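You operate a simulated robot arm through the tools that you are given. There is no shell and no other tool.

The job below is to be done with a simulated robot arm. You get a single attempt, and the scene is never put back.

TASK
Wipe the blunt tongs clean and hang them on the balance tag peg.
Fine: take the grey wipe from the open balance drawer, lay it back and shut the drawer. What is to be rubbed or washed off counts as gone when no trace of it is left.

It is judged by the outcome, as a careful person would: the job done as asked, and still so three seconds after it is handed in. It fails if anything else is knocked over, pushed out of place, dropped, spilled or broken.

THE ROBOT
A 7-joint arm with a two-finger parallel gripper, fixed in place. Base frame: the origin is on the floor under the middle of its stand, x ahead of it, y to its left, z up; the work surface is at about z = 0.9. Units: m, rad, N and s.
With the tool pointing down near the work surface it reaches from about 0.1 to 0.6 m from the base axis. Its first joint turns from -2.897 to 2.897 rad. Payload 1.57 kg.
The TCP is the grasp point between the finger pads, 0.03 m short of the fingertips. In the tool frame z runs along the fingers and y along their closing line. Largest opening 0.08 m; finger width 0.017, thickness 0.012; the body of the gripper, 0.04 by 0.082 m, starts 0.08 m behind the TCP.
Orientation is told as [roll, pitch, yaw] about the base's x, y, z axes, in that order, counted from this pose: with the fingers straight down and closing along the base's y, the tool's x points along the base's -x, its y along +y and its z along -z.

THE INTERFACE
- The arm moves only by the tool step_arm. Its argument "series" is a list of rows, each a list of 3 entries, a list of its own where there are three numbers: the shift along the tool's x, y, z in m, then the turn, a rotation vector about the tool's x, y, z in rad, then the closure, from 0 (fully open) to 1 (shut). In form: [[[x, y, z], [wx, wy, wz], jaw], ...]. A call has 1 to 20 rows; each row is the pose to reach, as a shift and turn from the pose commanded when the call began, along the tool's axes at that moment. Each row takes 0.2 s and may step no farther than 0.05 m and 0.15 rad from the row before; otherwise, or with a gripper value out of range, the whole call is refused. Where a pose cannot be reached the arm comes as near as it can. A force on the tool above 40 N (or 10 N above the force at the start of the call, whichever is more), or a blocked arm, ends the call early, and 0.2 s more pass. Each finger travels about 0.072 m/s and halts on what it meets, pressing with about 41 N; the grip force reading is that of the motor and also rises with nothing between the fingers. The clock runs only during rows and for 0.2 s after the last one: add rows that repeat a pose to give the fingers time. The reply holds the time, the measured pose of the TCP, the force on the tool along the base axes, the opening and the grip force, in the units named above and with some noise, with the torque about the TCP (base axes, N m) and any sound that the robot's microphone picked up.
- Cameras (640 x 400 px; columns grow to the right, rows downward): "scene" is fixed at [0.0513, -0.5006, 1.42]; the picture's right is [0.89, -0.45, 0.00], its down [-0.25, -0.50, -0.83] and it looks along [0.37, 0.74, -0.56] (base axes); focal length 214 px, centre (320, 200). "wrist" rides on the gripper at [0.072, -0.007, -0.122] in the tool frame; the picture's right is [0.09, 1.00, 0.00], its down [-0.84, 0.08, -0.54] and it looks along [-0.54, 0.05, 0.84] (tool axes); focal length 238 px, centre (320, 200).
- get_image(camera): a new picture of that camera. No time passes.
- raise_lower(by): slides the trunk up (or, below 0, down) by that many m; the arm rides with it, the base frame stays. It gives what a move gives, with no picture.
- pixel_to_xyz(camera, pixels): for up to 12 pixels [column, row] of the newest picture of that camera ("zoom" is the newest enlarged one), the place [x, y, z] in the base frame of the surface seen there, good to about 0.002 m. No time passes.
- zoom(camera, box): a new picture of the part [left, top, right, bottom] of that camera's present view, enlarged. No time passes.
- close_job(): hands the job in; it is judged then, once.

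Open the gripper and draw the arm clear of the work before you hand the job in, unless the task says otherwise.

The tools are called by a JSON object that holds its "api" and its "payload". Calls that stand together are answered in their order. step_arm: Moves the arm, as the interface text tells. Its arguments: {"type":"object","properties":{"series":{"type":"array","items":{"type":"array"}}},"required":["series"]} The other tools are called the same way: raise_lower (by) moves the trunk up or down; get_image (camera) takes a picture; pixel_to_xyz (camera, pixels) gives the place of the surface under pixels of a picture; zoom (camera, box) takes an enlarged picture of a part of a camera's view; close_job () hands the job in.

At the start:

```text
time: 0.0
tcp_pos: [0.4872, -0.0919, 1.4002]
ee_rot: [0.0, 0.002, -0.001]
ft_force: [0.2, 0.1, -0.2]
moment: [0.0, 0.0, 0.01]
width: 0.0795
grip_force: 0.2
trunk travel left (down, up): [-0.825, 0.165]
```

scene: 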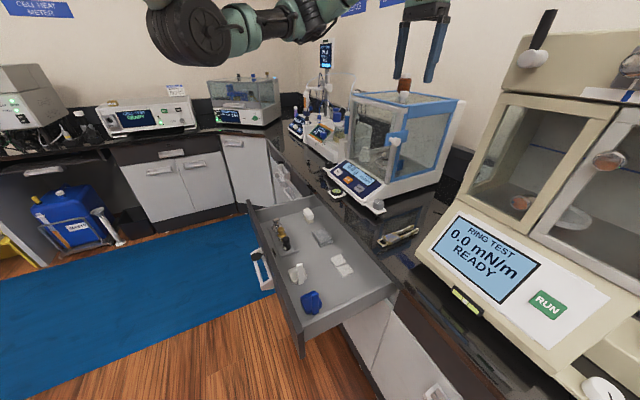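
wrist: 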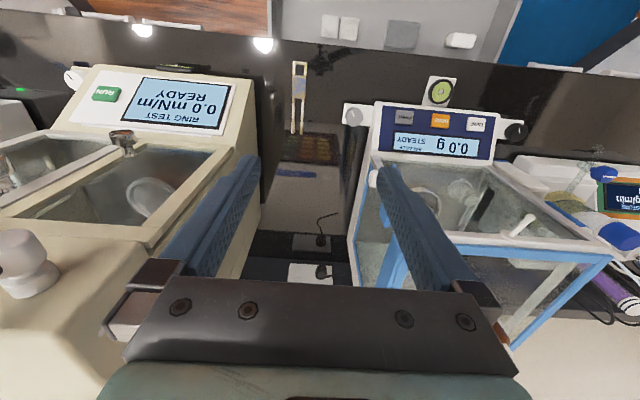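

The scene picture shows an open drawer at about (320,250), tongs on the bench near (397,236), and the balance near (390,150). I zoom in on these parts to identify the items.

{"api": "zoom", "payload": {"camera": "scene", "box": [240, 180, 400, 340]}}

{"api": "zoom", "payload": {"camera": "scene", "box": [310, 150, 440, 260]}}

{"api": "zoom", "payload": {"camera": "wrist", "box": [240, 40, 400, 140]}}

{"api": "zoom", "payload": {"camera": "wrist", "box": [290, 0, 530, 150]}}

```text
2.50 times, centred on (320, 260) of scene
```

zoom: 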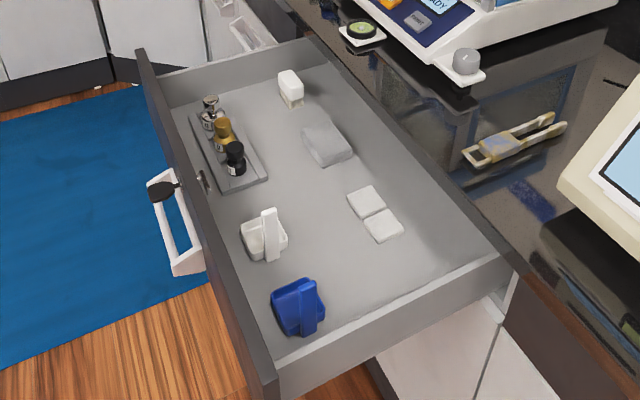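

```text
3.64 times, centred on (375, 205) of scene
```

zoom: 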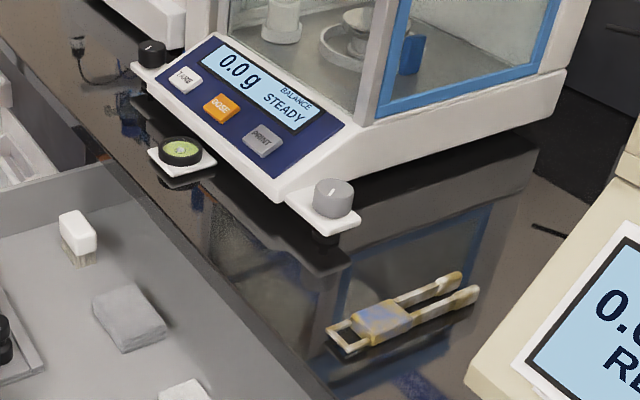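

```text
4.00 times, centred on (320, 90) of wrist
```

zoom: 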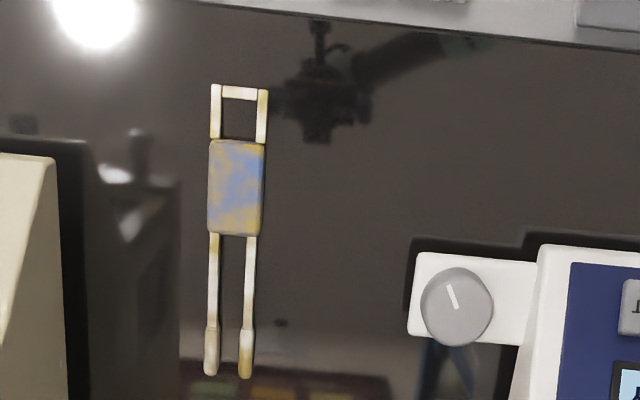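

```text
2.67 times, centred on (410, 75) of wrist
```

zoom: 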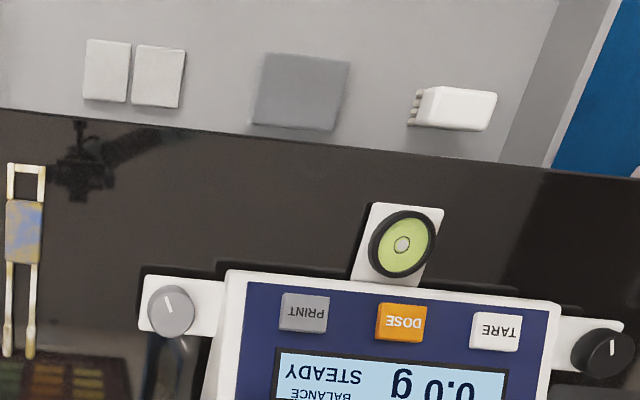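

The tongs lie on the bench with a loop end and a body stained blue. Next I look for the tag peg around the balance and for any other tongs.

{"api": "zoom", "payload": {"camera": "scene", "box": [330, 60, 490, 220]}}

{"api": "zoom", "payload": {"camera": "scene", "box": [270, 40, 370, 160]}}

{"api": "zoom", "payload": {"camera": "wrist", "box": [240, 130, 400, 300]}}

{"api": "zoom", "payload": {"camera": "wrist", "box": [350, 120, 640, 340]}}

{"api": "zoom", "payload": {"camera": "scene", "box": [420, 0, 640, 200]}}

{"api": "zoom", "payload": {"camera": "scene", "box": [410, 200, 640, 400]}}

```text
2.50 times, centred on (410, 140) of scene
```

zoom: 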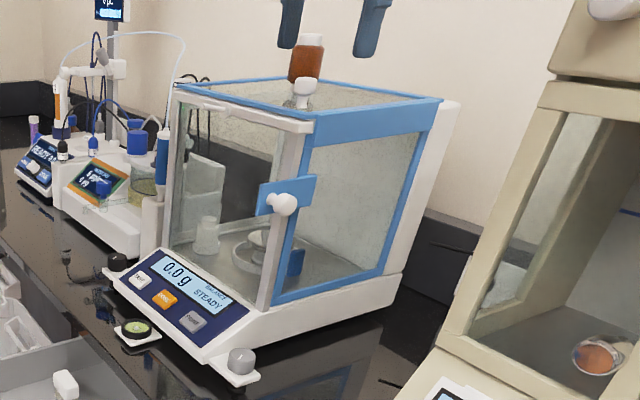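

```text
3.33 times, centred on (320, 100) of scene
```

zoom: 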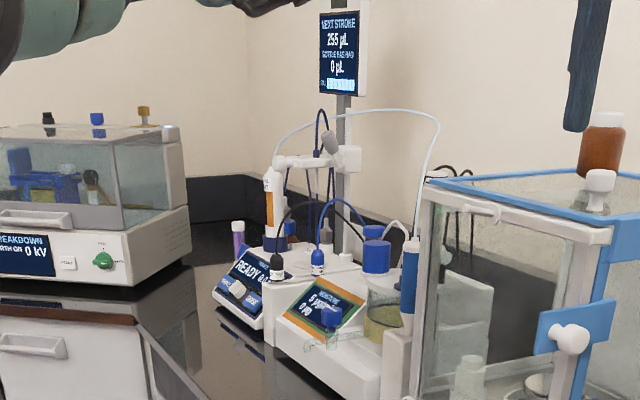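

```text
2.35 times, centred on (320, 215) of wrist
```

zoom: 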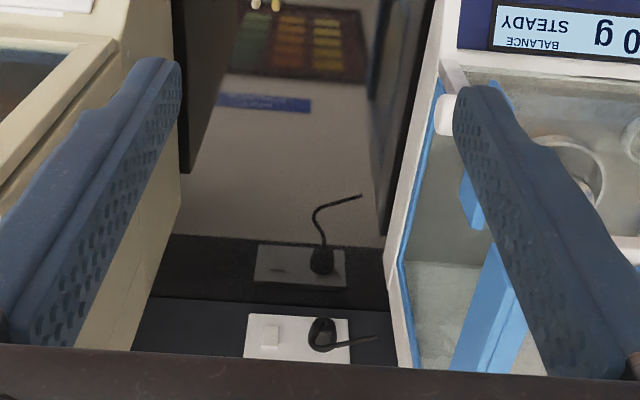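

```text
1.82 times, centred on (495, 230) of wrist
```

zoom: 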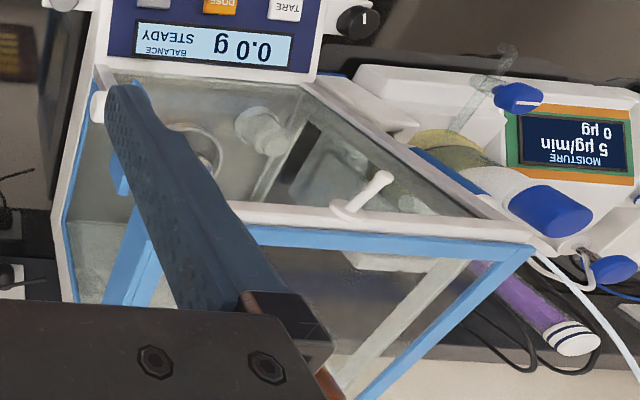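

```text
2.00 times, centred on (530, 100) of scene
```

zoom: 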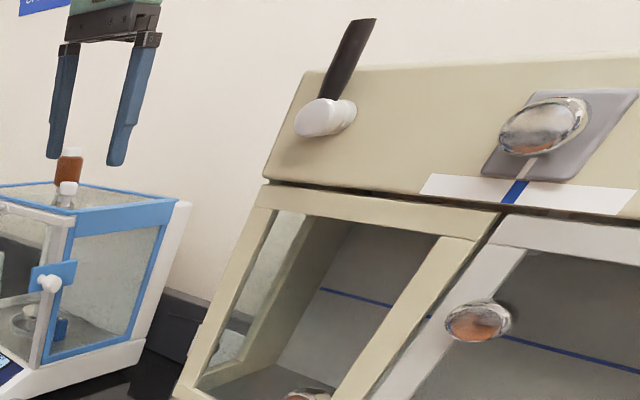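

```text
2.00 times, centred on (525, 300) of scene
```

zoom: 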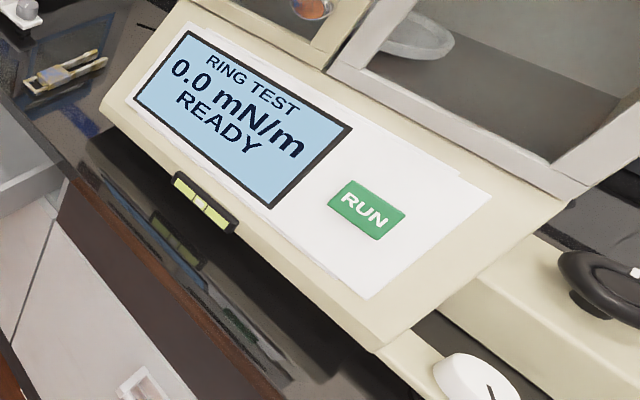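

The white peg with a ball end on the balance's front top rail (scene about (405,97)) and the knob on the blue side plate (393,143) are candidates. I zoom in closely on both, and on the drawer handle.

{"api": "zoom", "payload": {"camera": "scene", "box": [380, 75, 430, 115]}}

{"api": "pixel_to_xyz", "payload": {"camera": "zoom", "pixels": [[320, 200], [310, 170], [310, 240], [290, 250], [330, 250], [340, 100], [200, 280], [500, 300]]}}

{"api": "zoom", "payload": {"camera": "scene", "box": [370, 125, 420, 165]}}

{"api": "zoom", "payload": {"camera": "scene", "box": [240, 220, 310, 300]}}

{"api": "zoom", "payload": {"camera": "wrist", "box": [480, 190, 560, 260]}}

{"api": "pixel_to_xyz", "payload": {"camera": "wrist", "pixels": [[533, 218], [515, 230], [510, 235], [525, 224], [372, 178], [440, 232], [560, 240]]}}

```text
10.00 times, centred on (405, 95) of scene
```

zoom: 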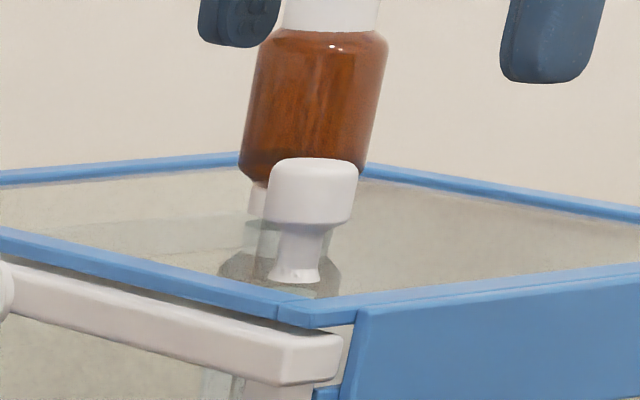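

```text
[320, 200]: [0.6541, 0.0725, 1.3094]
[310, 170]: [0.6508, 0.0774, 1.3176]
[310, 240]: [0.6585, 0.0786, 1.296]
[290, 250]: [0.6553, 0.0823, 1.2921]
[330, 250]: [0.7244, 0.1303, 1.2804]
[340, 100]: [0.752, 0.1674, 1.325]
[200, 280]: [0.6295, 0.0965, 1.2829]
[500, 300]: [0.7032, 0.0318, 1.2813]
```

```text
10.00 times, centred on (395, 145) of scene
```

zoom: 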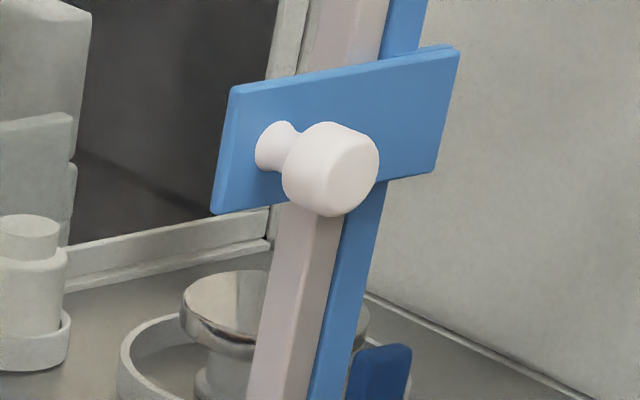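

```text
5.00 times, centred on (275, 260) of scene
```

zoom: 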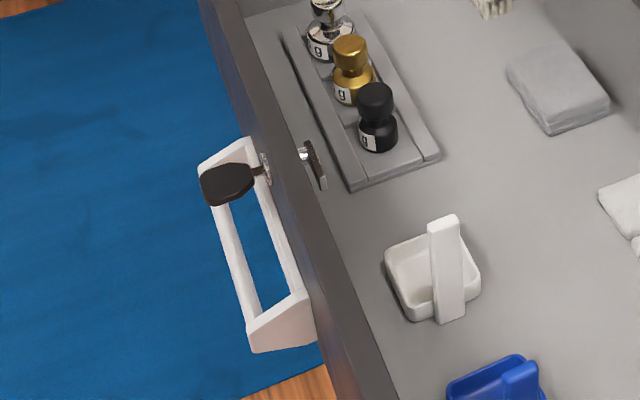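

```text
5.71 times, centred on (520, 225) of wrist
```

zoom: 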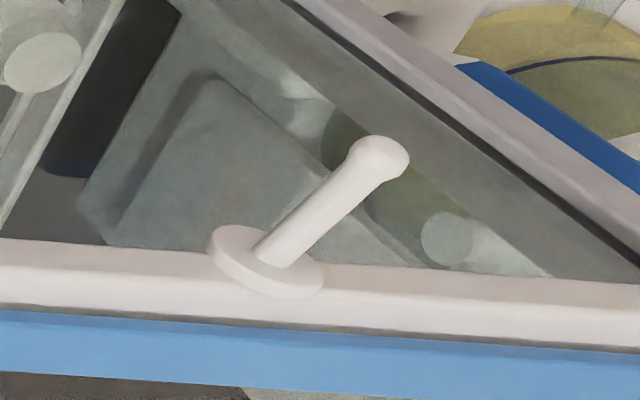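

```text
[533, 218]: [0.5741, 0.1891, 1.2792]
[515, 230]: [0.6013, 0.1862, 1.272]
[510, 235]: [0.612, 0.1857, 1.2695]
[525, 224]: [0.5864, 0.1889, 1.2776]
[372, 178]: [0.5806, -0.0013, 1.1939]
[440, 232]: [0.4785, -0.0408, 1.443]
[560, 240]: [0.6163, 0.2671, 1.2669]
```

The horizontal peg with a round base on the balance's front top rail, at about (0.57..0.61, 0.188, 1.275), looks like the tag peg. Next I measure the tongs, the grey wipe and the drawer.

{"api": "zoom", "payload": {"camera": "wrist", "box": [280, 55, 320, 140]}}

{"api": "pixel_to_xyz", "payload": {"camera": "wrist", "pixels": [[294, 62], [305, 63], [295, 73], [305, 74], [293, 87], [305, 87], [299, 87], [293, 130], [301, 132], [293, 110], [303, 110], [285, 90]]}}

{"api": "pixel_to_xyz", "payload": {"camera": "scene", "pixels": [[322, 238], [314, 234], [325, 230], [333, 240], [322, 246], [317, 241], [320, 250], [250, 210], [300, 340], [397, 285], [310, 195], [254, 265]]}}

{"api": "pixel_to_xyz", "payload": {"camera": "wrist", "pixels": [[387, 32], [419, 35], [383, 47], [416, 49], [402, 35], [450, 60], [300, 45], [400, 55], [350, 100], [440, 92]]}}

```text
4.71 times, centred on (300, 98) of wrist
```

zoom: 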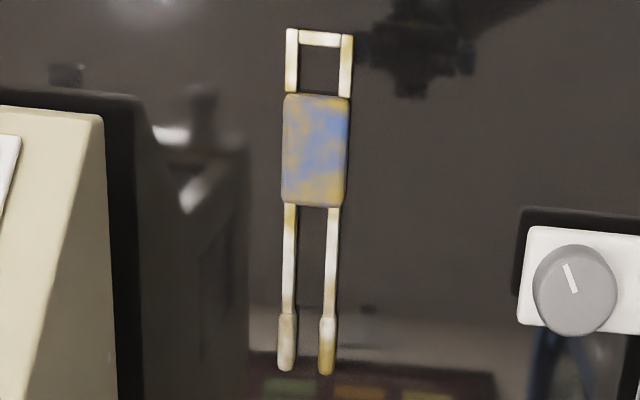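

```text
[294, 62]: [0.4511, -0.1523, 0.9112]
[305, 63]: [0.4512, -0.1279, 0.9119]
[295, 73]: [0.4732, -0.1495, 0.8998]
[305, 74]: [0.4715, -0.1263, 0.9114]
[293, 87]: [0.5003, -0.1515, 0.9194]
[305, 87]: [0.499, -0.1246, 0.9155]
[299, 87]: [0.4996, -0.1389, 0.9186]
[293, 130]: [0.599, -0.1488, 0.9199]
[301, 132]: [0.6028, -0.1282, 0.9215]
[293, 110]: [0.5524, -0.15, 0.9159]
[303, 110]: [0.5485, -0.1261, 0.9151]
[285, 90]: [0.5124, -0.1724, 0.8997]
```

```text
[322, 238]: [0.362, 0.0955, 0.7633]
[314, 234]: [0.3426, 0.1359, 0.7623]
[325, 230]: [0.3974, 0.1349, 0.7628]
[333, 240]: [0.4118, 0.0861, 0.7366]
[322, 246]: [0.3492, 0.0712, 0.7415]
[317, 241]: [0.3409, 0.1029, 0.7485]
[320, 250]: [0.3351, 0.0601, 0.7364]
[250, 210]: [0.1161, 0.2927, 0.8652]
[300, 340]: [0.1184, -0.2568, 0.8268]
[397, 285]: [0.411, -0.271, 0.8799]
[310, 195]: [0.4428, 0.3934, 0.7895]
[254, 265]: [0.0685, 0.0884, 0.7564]
```

```text
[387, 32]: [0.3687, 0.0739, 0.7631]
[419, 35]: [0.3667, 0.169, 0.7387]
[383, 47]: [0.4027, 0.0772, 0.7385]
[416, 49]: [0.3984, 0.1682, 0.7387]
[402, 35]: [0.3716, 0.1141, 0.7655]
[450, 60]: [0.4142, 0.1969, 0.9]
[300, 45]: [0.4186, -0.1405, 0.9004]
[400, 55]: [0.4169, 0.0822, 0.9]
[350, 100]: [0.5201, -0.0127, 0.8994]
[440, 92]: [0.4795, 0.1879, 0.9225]
```

The tongs lie along x from about 0.447 (loop) to 0.607 (tips) at y≈-0.139. The wipe is at about (0.372, 0.11) on the drawer floor at z≈0.738. I shift the hand in +y for a close view of the peg.

{"api": "step_arm", "payload": {"series": [[[0, 0.045, 0], [0, 0, 0], 0], [[0, 0.09, 0], [0, 0, 0], 0], [[0, 0.135, 0], [0, 0, 0], 0], [[0, 0.18, 0], [0, 0, 0], 0], [[0, 0.225, 0], [0, 0, 0], 0], [[0, 0.27, 0], [0, 0, 0], 0], [[0, 0.28, 0], [0, 0, 0], 0]]}}

{"api": "get_image", "payload": {"camera": "wrist"}}

{"api": "get_image", "payload": {"camera": "scene"}}

```text
time: 1.6
tcp_pos: [0.488, 0.1881, 1.3999]
ee_rot: [0.001, 0.0, -0.001]
ft_force: [-0.7, 1.3, 0.1]
moment: [0.0, 0.0, 0.02]
width: 0.0798
grip_force: 0.0
trunk travel left (down, up): [-0.825, 0.165]
```

```text
taken
```

wrist: 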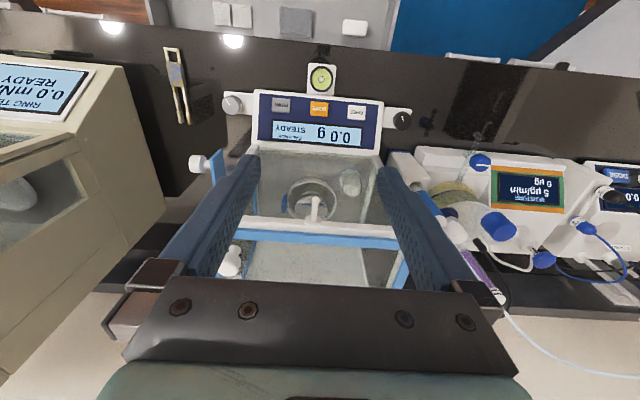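

```text
taken
```

scene: 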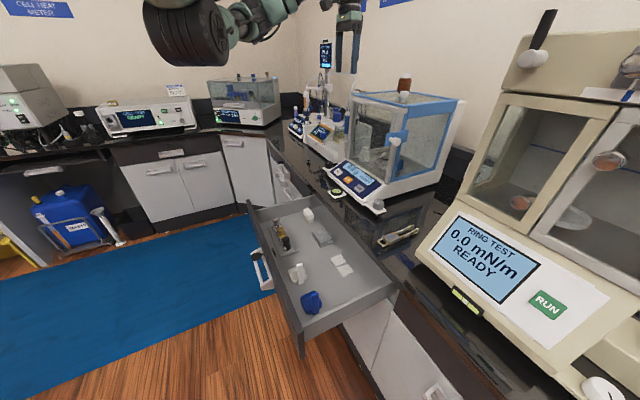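

The peg is now at (315,210) in the wrist view, between the fingers. I zoom in on it and measure.

{"api": "zoom", "payload": {"camera": "wrist", "box": [290, 185, 340, 240]}}

{"api": "pixel_to_xyz", "payload": {"camera": "wrist", "pixels": [[315, 200], [315, 204], [315, 208], [315, 212], [315, 216], [309, 217], [321, 217], [340, 218], [290, 217], [315, 222]]}}

{"api": "zoom", "payload": {"camera": "scene", "box": [340, 75, 410, 130]}}

{"api": "zoom", "payload": {"camera": "scene", "box": [300, 80, 440, 220]}}

```text
7.27 times, centred on (315, 212) of wrist
```

zoom: 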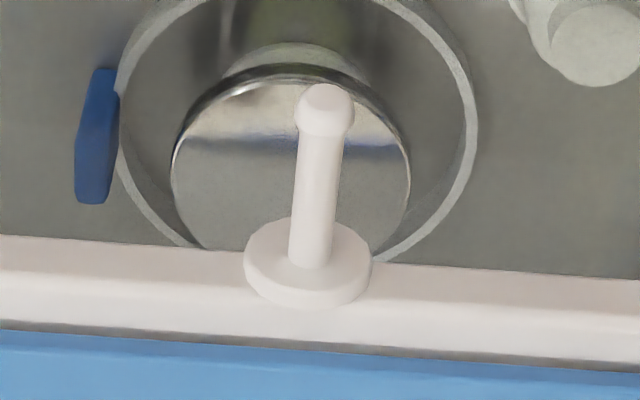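

```text
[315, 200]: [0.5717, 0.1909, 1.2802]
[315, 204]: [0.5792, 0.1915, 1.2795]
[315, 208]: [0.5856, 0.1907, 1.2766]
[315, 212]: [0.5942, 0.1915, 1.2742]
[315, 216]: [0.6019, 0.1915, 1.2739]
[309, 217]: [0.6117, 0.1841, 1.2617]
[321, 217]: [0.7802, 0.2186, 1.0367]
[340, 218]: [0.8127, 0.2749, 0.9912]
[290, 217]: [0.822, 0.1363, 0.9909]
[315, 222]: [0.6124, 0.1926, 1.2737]
```

```text
7.27 times, centred on (375, 102) of scene
```

zoom: 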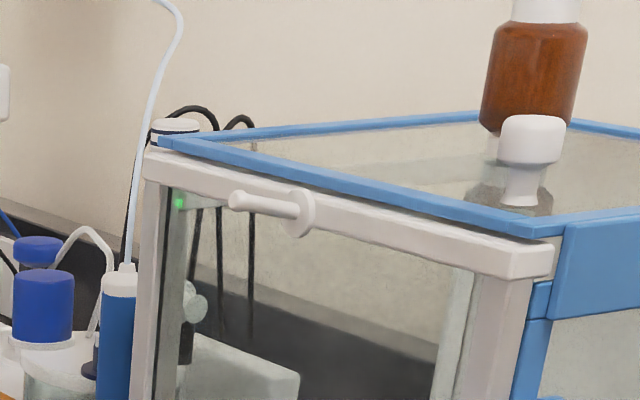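

```text
2.86 times, centred on (370, 150) of scene
```

zoom: 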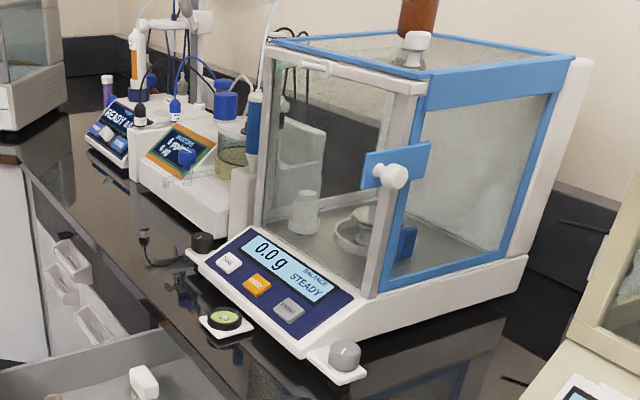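

The peg's rod is about 8 mm thick with a 10 mm tip at (0.567, 0.191, 1.276) and its base disc at x≈0.61. Before lowering near the tongs, I measure the ring tester's near side and the drawer's parts.

{"api": "pixel_to_xyz", "payload": {"camera": "wrist", "pixels": [[122, 68], [140, 110], [160, 180], [120, 90], [60, 60], [130, 200], [100, 240], [172, 55], [186, 120], [178, 75]]}}

{"api": "pixel_to_xyz", "payload": {"camera": "scene", "pixels": [[248, 207], [250, 225], [262, 260], [280, 310], [298, 352], [256, 255], [268, 285], [262, 265], [302, 200], [395, 290], [355, 305], [380, 250]]}}

{"api": "zoom", "payload": {"camera": "scene", "box": [240, 230, 300, 300]}}

```text
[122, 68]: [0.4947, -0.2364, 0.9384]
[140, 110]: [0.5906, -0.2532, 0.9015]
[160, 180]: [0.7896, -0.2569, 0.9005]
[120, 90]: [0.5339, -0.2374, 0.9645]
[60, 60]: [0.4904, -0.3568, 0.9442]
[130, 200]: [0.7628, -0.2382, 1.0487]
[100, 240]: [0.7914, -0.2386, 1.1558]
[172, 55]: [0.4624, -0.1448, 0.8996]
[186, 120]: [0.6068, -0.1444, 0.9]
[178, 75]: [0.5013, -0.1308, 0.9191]
```

```text
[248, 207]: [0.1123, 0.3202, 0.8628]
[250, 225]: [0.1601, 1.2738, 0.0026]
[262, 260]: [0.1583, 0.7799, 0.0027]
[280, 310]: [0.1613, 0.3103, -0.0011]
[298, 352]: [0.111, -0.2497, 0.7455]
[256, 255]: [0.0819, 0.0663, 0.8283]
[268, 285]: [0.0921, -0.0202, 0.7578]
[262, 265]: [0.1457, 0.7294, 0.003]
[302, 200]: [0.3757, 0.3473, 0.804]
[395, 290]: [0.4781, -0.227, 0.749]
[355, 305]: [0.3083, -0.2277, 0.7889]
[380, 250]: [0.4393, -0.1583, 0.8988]
```

```text
5.71 times, centred on (270, 265) of scene
```

zoom: 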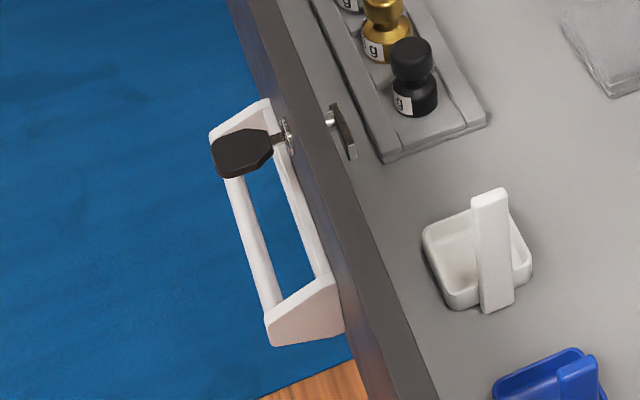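

The ring tester's side is at y≈-0.238, leaving about 0.1 m next to the tongs. I move back in y and toward the robot, above the tongs, then lower the trunk.

{"api": "step_arm", "payload": {"series": [[[0.01, -0.045, 0], [0, 0, 0], 0], [[0.02, -0.09, 0], [0, 0, 0], 0], [[0.03, -0.135, 0], [0, 0, 0], 0], [[0.04, -0.18, 0], [0, 0, 0], 0], [[0.05, -0.225, 0], [0, 0, 0], 0], [[0.053, -0.27, 0], [0, 0, 0], 0], [[0.053, -0.315, 0], [0, 0, 0], 0], [[0.053, -0.335, 0], [0, 0, 0], 0]]}}

{"api": "raise_lower", "payload": {"by": -0.2}}

{"api": "get_image", "payload": {"camera": "scene"}}

```text
time: 3.4
tcp_pos: [0.4333, -0.1481, 1.4004]
ee_rot: [0.0, 0.002, 0.003]
ft_force: [-0.4, -0.2, 0.4]
moment: [0.02, -0.02, 0.0]
width: 0.08
grip_force: 0.1
trunk travel left (down, up): [-0.825, 0.165]
```

```text
time: 5.6
tcp_pos: [0.4322, -0.148, 1.2001]
ee_rot: [-0.001, 0.001, 0.0]
ft_force: [-0.1, -0.9, 0.6]
moment: [0.01, 0.03, -0.01]
width: 0.0798
grip_force: 0.1
trunk travel left (down, up): [-0.625, 0.365]
```

```text
taken
```

scene: 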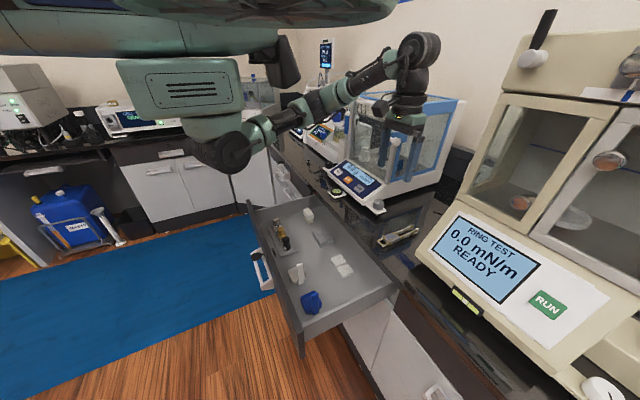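

The elbow hangs at about z 1.25 in front of the torso, still well above the drawer. I lower the trunk another 0.15 m and look at the tongs.

{"api": "raise_lower", "payload": {"by": -0.15}}

{"api": "get_image", "payload": {"camera": "wrist"}}

{"api": "get_image", "payload": {"camera": "scene"}}

```text
time: 7.3
tcp_pos: [0.4339, -0.1463, 1.0511]
ee_rot: [0.0, 0.002, 0.001]
ft_force: [-0.4, 0.7, 0.2]
moment: [-0.01, -0.01, -0.02]
width: 0.0802
grip_force: 0.0
trunk travel left (down, up): [-0.475, 0.515]
```

```text
taken
```

wrist: 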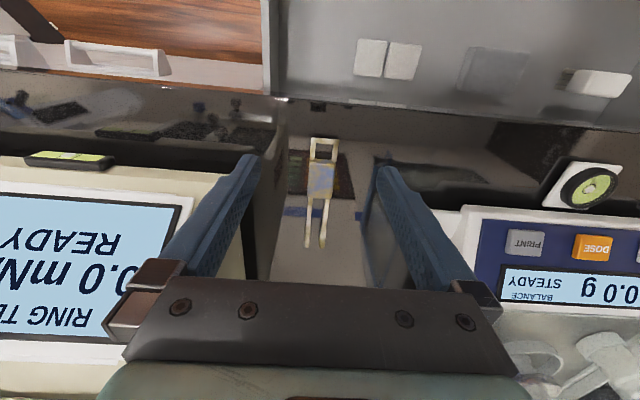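

```text
taken
```

scene: 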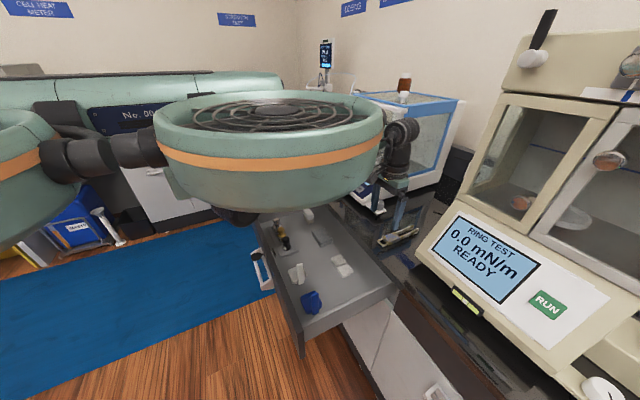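

The tongs are at (320,190) in the wrist view. I zoom in to see the dirt.

{"api": "zoom", "payload": {"camera": "wrist", "box": [285, 130, 355, 255]}}

{"api": "pixel_to_xyz", "payload": {"camera": "wrist", "pixels": [[312, 140], [334, 141], [323, 139], [323, 146], [310, 165], [321, 165], [332, 165], [308, 192], [320, 194], [330, 193], [307, 240], [323, 242]]}}

```text
3.20 times, centred on (320, 192) of wrist
```

zoom: 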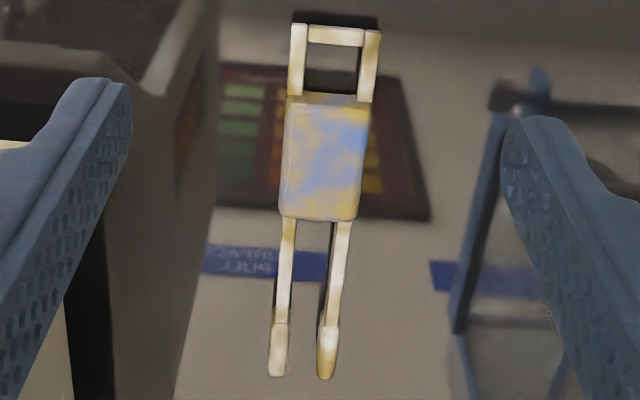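

```text
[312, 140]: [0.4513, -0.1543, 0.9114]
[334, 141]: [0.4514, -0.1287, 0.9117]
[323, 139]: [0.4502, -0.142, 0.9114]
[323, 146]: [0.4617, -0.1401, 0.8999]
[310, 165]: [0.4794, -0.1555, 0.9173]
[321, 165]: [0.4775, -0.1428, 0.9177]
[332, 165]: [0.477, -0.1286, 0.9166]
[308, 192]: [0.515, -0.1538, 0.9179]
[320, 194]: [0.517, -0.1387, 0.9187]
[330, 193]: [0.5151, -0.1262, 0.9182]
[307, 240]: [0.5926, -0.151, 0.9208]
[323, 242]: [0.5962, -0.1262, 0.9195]
```

The body seems mottled blue over yellowish metal. I go closer for a sharper look, keeping the open fingertips above z 0.93.

{"api": "step_arm", "payload": {"series": [[[-0.014, 0.003, 0.04], [0, 0, 0], 0], [[-0.028, 0.006, 0.08], [0, 0, 0], 0], [[-0.028, 0.006, 0.085], [0, 0, 0], 0]]}}

{"api": "zoom", "payload": {"camera": "wrist", "box": [270, 80, 380, 300]}}

{"api": "zoom", "payload": {"camera": "wrist", "box": [280, 150, 360, 230]}}

{"api": "get_image", "payload": {"camera": "scene"}}

```text
time: 8.1
tcp_pos: [0.4624, -0.1417, 0.9655]
ee_rot: [-0.001, 0.0, 0.001]
ft_force: [-0.8, 1.1, 0.2]
moment: [-0.02, -0.02, 0.0]
width: 0.08
grip_force: 0.1
trunk travel left (down, up): [-0.475, 0.515]
```

```text
1.82 times, centred on (325, 190) of wrist
```

zoom: 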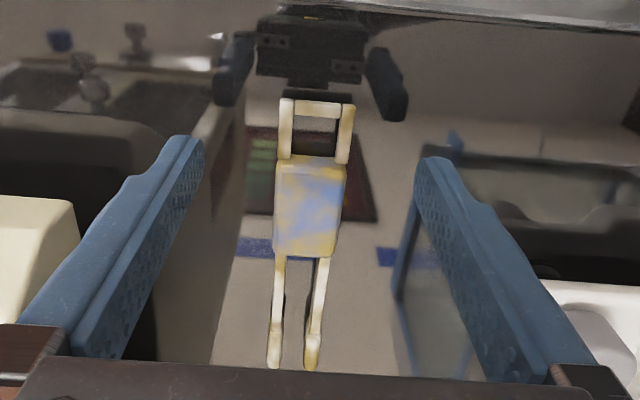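

```text
5.00 times, centred on (320, 190) of wrist
```

zoom: 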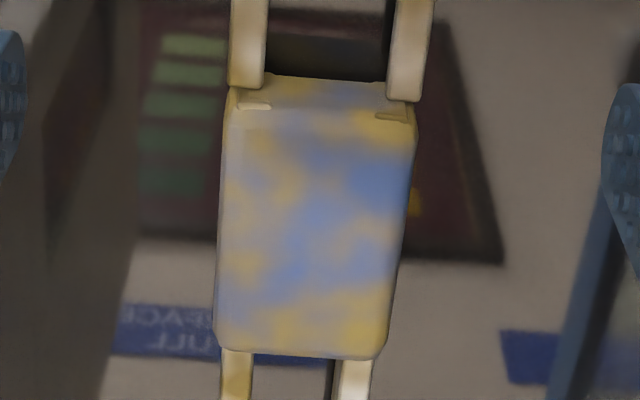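

```text
taken
```

scene: 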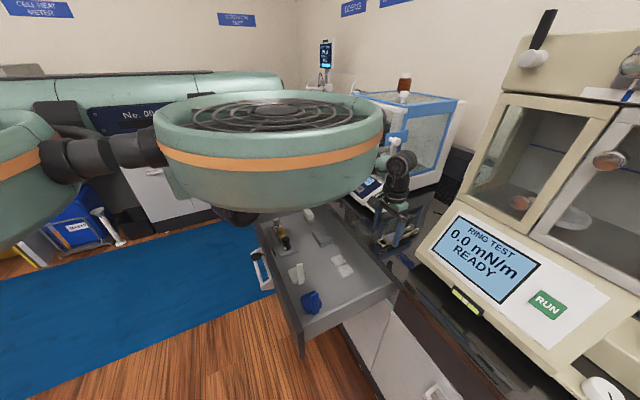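

The dirt shows as blue and yellow mottling on the tongs' body. The robot's own drum-shaped trunk part now hides some of the scene, so I measure where its surfaces are before moving further.

{"api": "pixel_to_xyz", "payload": {"camera": "scene", "pixels": [[270, 205], [200, 190], [340, 190], [160, 130], [383, 130], [270, 95], [270, 130], [60, 160], [20, 200], [110, 150], [235, 218], [405, 165]]}}

```text
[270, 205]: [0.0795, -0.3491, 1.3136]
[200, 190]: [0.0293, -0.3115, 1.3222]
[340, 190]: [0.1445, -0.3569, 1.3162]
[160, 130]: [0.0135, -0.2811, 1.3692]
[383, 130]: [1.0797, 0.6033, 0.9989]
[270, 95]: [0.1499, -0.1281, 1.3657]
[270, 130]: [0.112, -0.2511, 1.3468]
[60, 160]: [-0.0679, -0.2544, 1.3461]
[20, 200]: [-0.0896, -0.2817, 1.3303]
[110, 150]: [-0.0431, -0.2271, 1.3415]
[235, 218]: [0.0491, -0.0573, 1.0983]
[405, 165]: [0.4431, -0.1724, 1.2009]
```

The drum is at z≈1.31 and the elbow's lowest seen point at about (0.05,-0.06,1.10), so both are clear of the drawer. I raise the trunk 0.1 m and move over toward the drawer to see the wipe closely.

{"api": "raise_lower", "payload": {"by": 0.1}}

{"api": "step_arm", "payload": {"series": [[[0.03, 0.035, 0], [0, 0, 0], 0], [[0.06, 0.07, 0], [0, 0, 0], 0], [[0.09, 0.105, 0], [0, 0, 0], 0], [[0.12, 0.14, 0], [0, 0, 0], 0], [[0.15, 0.175, 0], [0, 0, 0], 0], [[0.18, 0.21, 0], [0, 0, 0], 0], [[0.18, 0.242, 0], [0, 0, 0], 0]]}}

{"api": "get_image", "payload": {"camera": "scene"}}

{"api": "get_image", "payload": {"camera": "wrist"}}

```text
time: 9.4
tcp_pos: [0.4618, -0.1418, 1.0662]
ee_rot: [-0.001, 0.001, 0.001]
ft_force: [-0.3, 0.1, 0.2]
moment: [-0.02, 0.01, 0.01]
width: 0.0801
grip_force: 0.0
trunk travel left (down, up): [-0.575, 0.415]
```

```text
time: 11.1
tcp_pos: [0.2809, 0.1017, 1.0669]
ee_rot: [-0.001, 0.002, -0.001]
ft_force: [-0.1, -0.5, 0.7]
moment: [-0.03, -0.01, -0.01]
width: 0.08
grip_force: 0.0
trunk travel left (down, up): [-0.575, 0.415]
```

```text
taken
```

scene: 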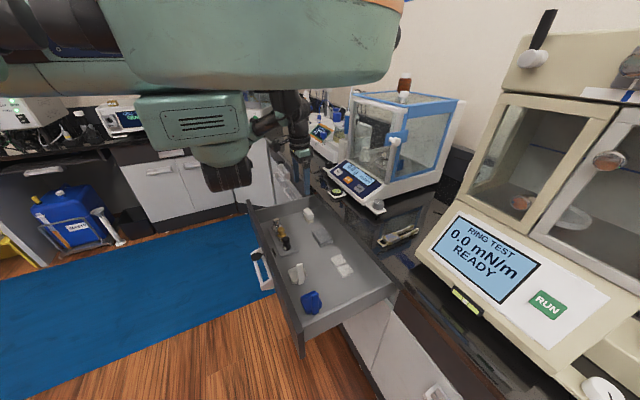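

```text
taken
```

wrist: 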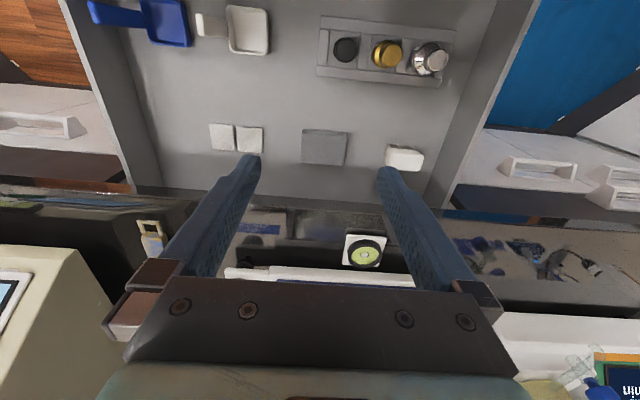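

The wipe is now at (324,147) in the wrist view, between the white squares (237,138) and the brush (405,157). I measure its corners and the elbow's place.

{"api": "zoom", "payload": {"camera": "wrist", "box": [270, 110, 390, 200]}}

{"api": "pixel_to_xyz", "payload": {"camera": "wrist", "pixels": [[305, 132], [345, 135], [303, 158], [343, 162], [324, 147], [304, 163], [290, 150], [385, 140], [387, 160], [265, 150], [324, 190], [350, 195]]}}

{"api": "pixel_to_xyz", "payload": {"camera": "scene", "pixels": [[228, 185], [222, 150], [250, 180], [210, 185], [300, 130], [295, 155], [260, 75]]}}

```text
4.44 times, centred on (330, 155) of wrist
```

zoom: 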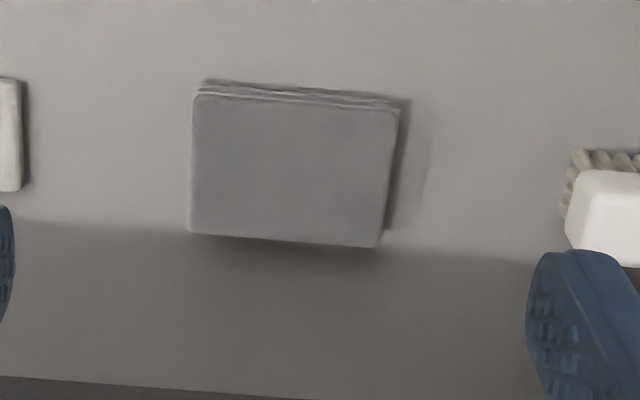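

```text
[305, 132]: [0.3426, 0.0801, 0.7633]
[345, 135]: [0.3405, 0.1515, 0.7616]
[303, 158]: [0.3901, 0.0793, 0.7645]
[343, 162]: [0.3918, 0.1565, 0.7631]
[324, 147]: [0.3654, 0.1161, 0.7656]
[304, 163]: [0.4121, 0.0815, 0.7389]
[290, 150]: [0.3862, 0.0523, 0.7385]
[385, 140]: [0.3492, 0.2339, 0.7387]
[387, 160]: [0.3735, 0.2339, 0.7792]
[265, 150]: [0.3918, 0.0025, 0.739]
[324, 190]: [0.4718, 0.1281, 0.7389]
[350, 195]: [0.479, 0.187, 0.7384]
```

```text
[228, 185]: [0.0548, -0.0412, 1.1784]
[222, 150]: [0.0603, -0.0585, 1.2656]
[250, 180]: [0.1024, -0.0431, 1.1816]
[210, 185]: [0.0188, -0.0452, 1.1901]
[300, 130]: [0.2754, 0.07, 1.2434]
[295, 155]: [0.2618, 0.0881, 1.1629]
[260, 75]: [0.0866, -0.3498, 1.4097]
```

The wipe measures about 0.058 m in x and 0.08 m in y, so I must close the fingers along x. A slight lean keeps the hand off the bench edge at x≈0.413. First I yaw the hand 90° here, in free air.

{"api": "step_arm", "payload": {"series": [[[0, 0, 0], [0, 0, -0.145], 0], [[0, 0, 0], [0, 0, -0.29], 0], [[0, 0, 0], [0, 0, -0.435], 0], [[0, 0, 0], [0, 0, -0.58], 0], [[0, 0, 0], [0, 0, -0.725], 0], [[0, 0, 0], [0, 0, -0.87], 0], [[0, 0, 0], [0, 0, -1.015], 0], [[0, 0, 0], [0, 0, -1.16], 0], [[0, 0, 0], [0, 0, -1.305], 0], [[0, 0, 0], [0, 0, -1.45], 0], [[0, 0, 0], [0, 0, -1.5708], 0], [[0, 0, 0], [0, 0, -1.5708], 0]]}}

{"api": "get_image", "payload": {"camera": "wrist"}}

{"api": "get_image", "payload": {"camera": "scene"}}

```text
time: 13.7
tcp_pos: [0.2827, 0.1008, 1.0656]
ee_rot: [0.002, 0.0, 1.576]
ft_force: [0.1, 0.7, -0.4]
moment: [0.03, 0.0, 0.0]
width: 0.0801
grip_force: 0.0
trunk travel left (down, up): [-0.575, 0.415]
```

```text
taken
```

wrist: 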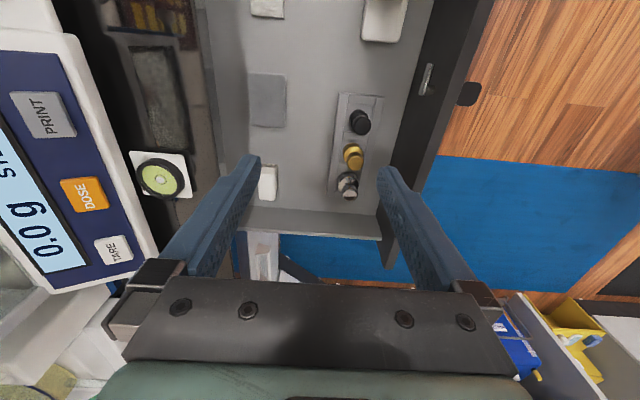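

```text
taken
```

scene: 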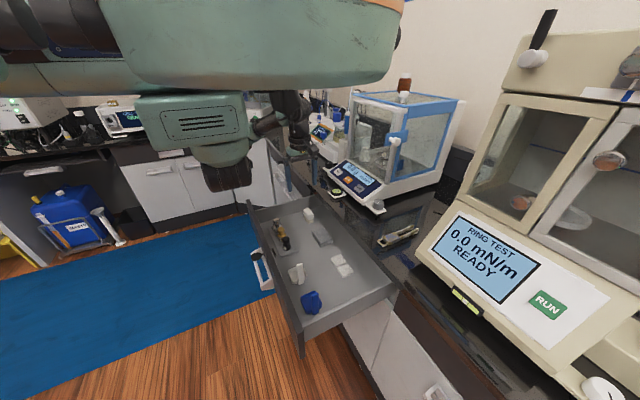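

The yaw of +90° was reached. I measure the bench edge and the wipe's edges from this view.

{"api": "zoom", "payload": {"camera": "wrist", "box": [190, 50, 310, 150]}}

{"api": "pixel_to_xyz", "payload": {"camera": "zoom", "pixels": [[30, 150], [60, 150], [80, 150], [95, 150], [110, 150], [130, 150], [200, 150], [245, 150], [262, 150], [300, 150], [400, 150], [450, 150]]}}

{"api": "pixel_to_xyz", "payload": {"camera": "wrist", "pixels": [[250, 75], [285, 74], [252, 126], [287, 126], [268, 74], [268, 126], [268, 100], [262, 170], [265, 195], [340, 140], [365, 30], [250, 100]]}}

```text
4.00 times, centred on (250, 100) of wrist
```

zoom: 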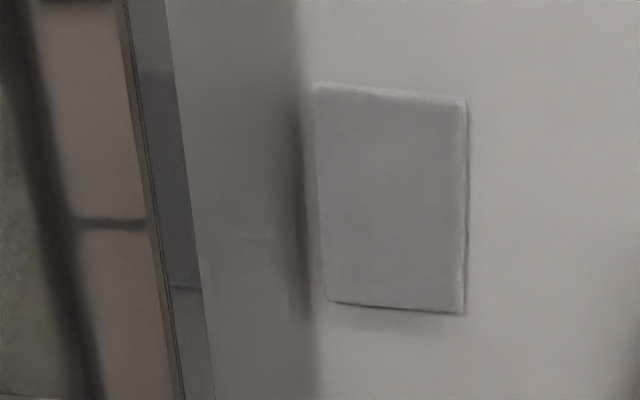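

```text
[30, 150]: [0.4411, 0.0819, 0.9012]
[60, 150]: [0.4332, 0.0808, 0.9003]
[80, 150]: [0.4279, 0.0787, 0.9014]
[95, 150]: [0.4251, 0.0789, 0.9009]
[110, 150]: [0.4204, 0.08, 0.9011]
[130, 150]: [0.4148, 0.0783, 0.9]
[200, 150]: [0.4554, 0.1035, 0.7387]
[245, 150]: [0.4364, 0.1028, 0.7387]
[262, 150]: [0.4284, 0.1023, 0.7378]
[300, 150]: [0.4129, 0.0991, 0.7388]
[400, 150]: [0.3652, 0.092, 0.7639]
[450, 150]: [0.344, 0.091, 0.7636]
```

```text
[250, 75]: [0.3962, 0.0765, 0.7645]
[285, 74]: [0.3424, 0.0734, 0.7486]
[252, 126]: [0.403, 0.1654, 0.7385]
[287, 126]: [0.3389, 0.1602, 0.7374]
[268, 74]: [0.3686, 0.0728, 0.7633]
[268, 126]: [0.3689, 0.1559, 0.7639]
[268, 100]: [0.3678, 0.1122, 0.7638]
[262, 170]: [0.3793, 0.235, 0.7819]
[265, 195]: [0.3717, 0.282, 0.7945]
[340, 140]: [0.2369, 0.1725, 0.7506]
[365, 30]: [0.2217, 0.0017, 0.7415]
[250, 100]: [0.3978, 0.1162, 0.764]
```

The bench edge is at x≈0.411, and the wipe spans x 0.339–0.398 and y 0.074–0.156 with its top at z 0.764. I lean the hand by 0.17 rad and go to a pre-grasp point 0.25 m back along the tool axis.

{"api": "step_arm", "payload": {"series": [[[-0.007, -0.02, 0.02], [0.085, 0, 0], 0.125], [[-0.014, -0.0394, 0.042], [0.17, 0, 0], 0.125], [[-0.014, -0.0394, 0.042], [0.17, 0, 0], 0.125]]}}

{"api": "get_image", "payload": {"camera": "wrist"}}

{"api": "get_image", "payload": {"camera": "scene"}}

```text
time: 14.4
tcp_pos: [0.3213, 0.1149, 1.0234]
ee_rot: [-0.169, -0.001, 1.569]
ft_force: [0.3, 0.3, 0.5]
moment: [0.01, 0.0, 0.03]
width: 0.0702
grip_force: 0.1
trunk travel left (down, up): [-0.575, 0.415]
```

```text
taken
```

wrist: 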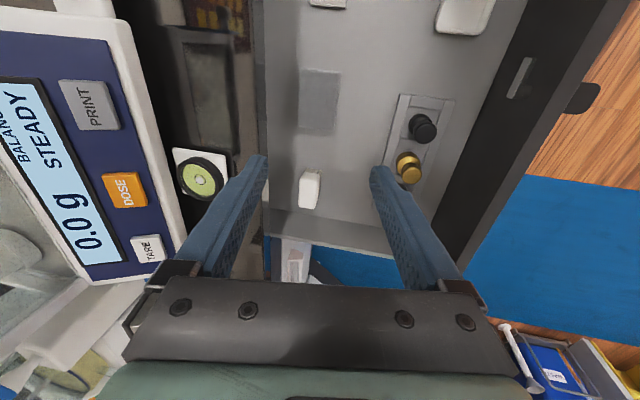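

```text
taken
```

scene: 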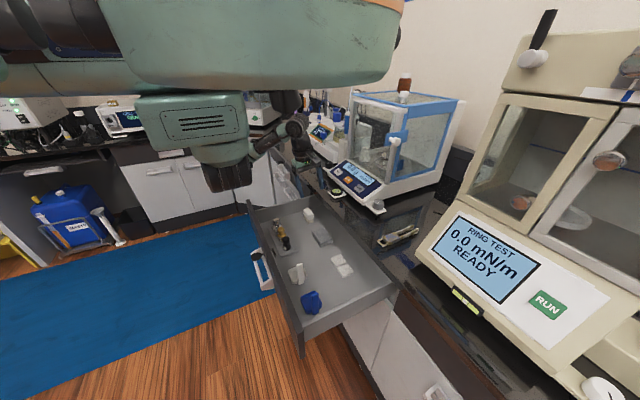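

The pose is as planned: the wipe shows at (320,100), and the balance level (200,178) is well off the path. I descend 0.15 m along the tool axis and check.

{"api": "step_arm", "payload": {"series": [[[0, 0, 0.04], [0, 0, 0], 0.125], [[0, 0, 0.08], [0, 0, 0], 0.125], [[0, 0, 0.12], [0, 0, 0], 0.125], [[0, 0, 0.16], [0, 0, 0], 0.125], [[0, 0, 0.18], [0, 0, 0], 0.125]]}}

{"api": "get_image", "payload": {"camera": "wrist"}}

{"api": "get_image", "payload": {"camera": "scene"}}

```text
time: 15.7
tcp_pos: [0.353, 0.1157, 0.8471]
ee_rot: [-0.169, 0.001, 1.571]
ft_force: [0.5, -1.5, -1.1]
moment: [-0.01, 0.02, -0.05]
width: 0.0703
grip_force: 0.0
trunk travel left (down, up): [-0.575, 0.415]
```

```text
taken
```

wrist: 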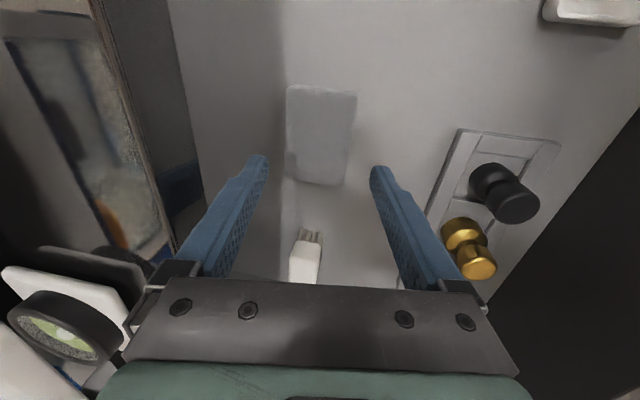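

```text
taken
```

scene: 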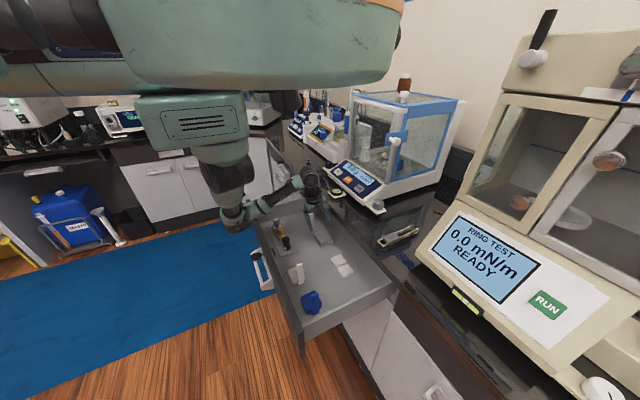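

The wipe (columns 287–356) sits centred between the fingertips (265 and 375). I check the wipe's edges again and the arm's lowest links near the drawer front.

{"api": "pixel_to_xyz", "payload": {"camera": "wrist", "pixels": [[289, 90], [354, 97], [288, 178], [340, 183], [320, 135], [292, 130], [348, 130], [60, 290], [160, 130], [130, 130]]}}

{"api": "pixel_to_xyz", "payload": {"camera": "scene", "pixels": [[233, 228], [228, 215], [245, 215], [255, 208], [228, 190], [300, 180], [310, 185], [320, 220]]}}

{"api": "zoom", "payload": {"camera": "scene", "box": [200, 130, 360, 270]}}

```text
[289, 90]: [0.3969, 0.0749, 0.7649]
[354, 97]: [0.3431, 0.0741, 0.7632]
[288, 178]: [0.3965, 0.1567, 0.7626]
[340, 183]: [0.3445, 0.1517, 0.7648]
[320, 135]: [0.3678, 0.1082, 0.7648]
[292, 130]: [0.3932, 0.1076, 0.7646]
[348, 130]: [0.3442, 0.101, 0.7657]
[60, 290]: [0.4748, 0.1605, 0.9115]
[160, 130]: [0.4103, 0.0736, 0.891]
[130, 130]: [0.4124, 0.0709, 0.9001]
```

```text
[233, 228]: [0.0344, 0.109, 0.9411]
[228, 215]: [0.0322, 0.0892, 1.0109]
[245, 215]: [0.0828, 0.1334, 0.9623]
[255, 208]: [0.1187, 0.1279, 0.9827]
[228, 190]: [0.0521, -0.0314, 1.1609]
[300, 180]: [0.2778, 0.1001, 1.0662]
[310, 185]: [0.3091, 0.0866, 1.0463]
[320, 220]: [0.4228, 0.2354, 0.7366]
```

```text
2.86 times, centred on (280, 200) of scene
```

zoom: 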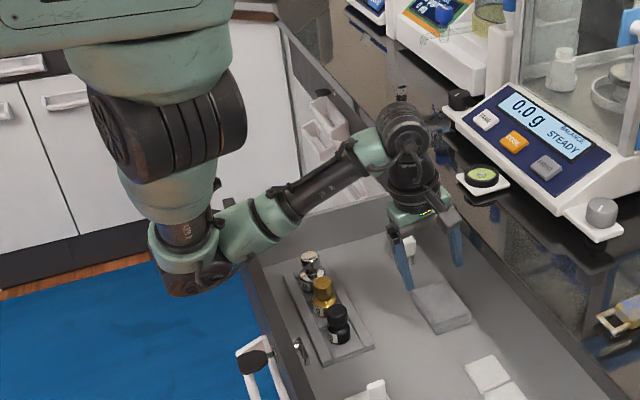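

The elbow and forearm are at z≈0.94–0.98 near the drawer front, whose top is at z 0.865. To keep them clear I back off along the tool axis and raise the trunk 0.15 m, then reach down again with a straighter arm.

{"api": "step_arm", "payload": {"series": [[[0, 0, -0.04], [0, 0, 0], 0.125], [[0, 0, -0.08], [0, 0, 0], 0.125], [[0, 0, -0.12], [0, 0, 0], 0.125]]}}

{"api": "raise_lower", "payload": {"by": 0.15}}

{"api": "step_arm", "payload": {"series": [[[0, 0.0068, 0.0394], [0, 0, 0], 0.125], [[0, 0.0135, 0.0789], [0, 0, 0], 0.125], [[0, 0.0203, 0.1183], [0, 0, 0], 0.125], [[0, 0.0254, 0.1479], [0, 0, 0], 0.125], [[0, 0.0254, 0.1879], [0, 0, 0], 0.125], [[0, 0.0254, 0.2279], [0, 0, 0], 0.125], [[0, 0.0254, 0.2679], [0, 0, 0], 0.125]]}}

{"api": "get_image", "payload": {"camera": "scene"}}

{"api": "get_image", "payload": {"camera": "wrist"}}

```text
time: 16.4
tcp_pos: [0.3345, 0.1148, 0.966]
ee_rot: [-0.17, 0.0, 1.571]
ft_force: [-0.4, 0.1, 0.1]
moment: [-0.04, 0.01, -0.02]
width: 0.0698
grip_force: 0.0
trunk travel left (down, up): [-0.575, 0.415]
```

```text
time: 18.2
tcp_pos: [0.3334, 0.1141, 1.1153]
ee_rot: [-0.167, 0.0, 1.57]
ft_force: [-0.1, 0.2, -0.6]
moment: [-0.02, -0.01, 0.01]
width: 0.0702
grip_force: 0.1
trunk travel left (down, up): [-0.725, 0.265]
```

```text
time: 19.8
tcp_pos: [0.3536, 0.1171, 0.846]
ee_rot: [-0.17, 0.002, 1.572]
ft_force: [-1.4, -0.5, 0.2]
moment: [0.02, -0.01, 0.01]
width: 0.0698
grip_force: 0.1
trunk travel left (down, up): [-0.725, 0.265]
```

```text
taken
```

scene: 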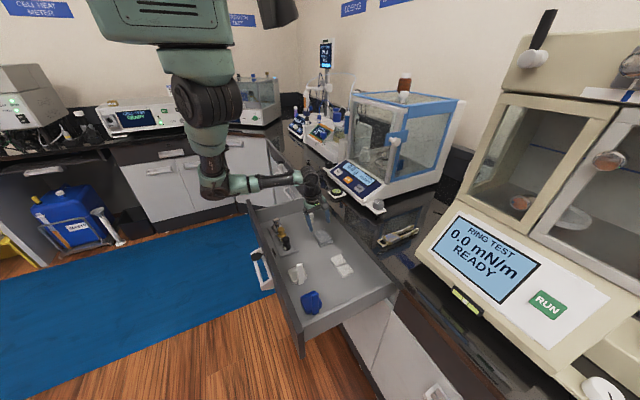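

```text
taken
```

wrist: 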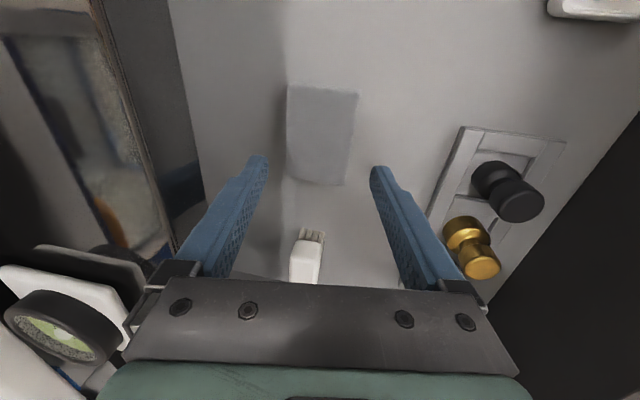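

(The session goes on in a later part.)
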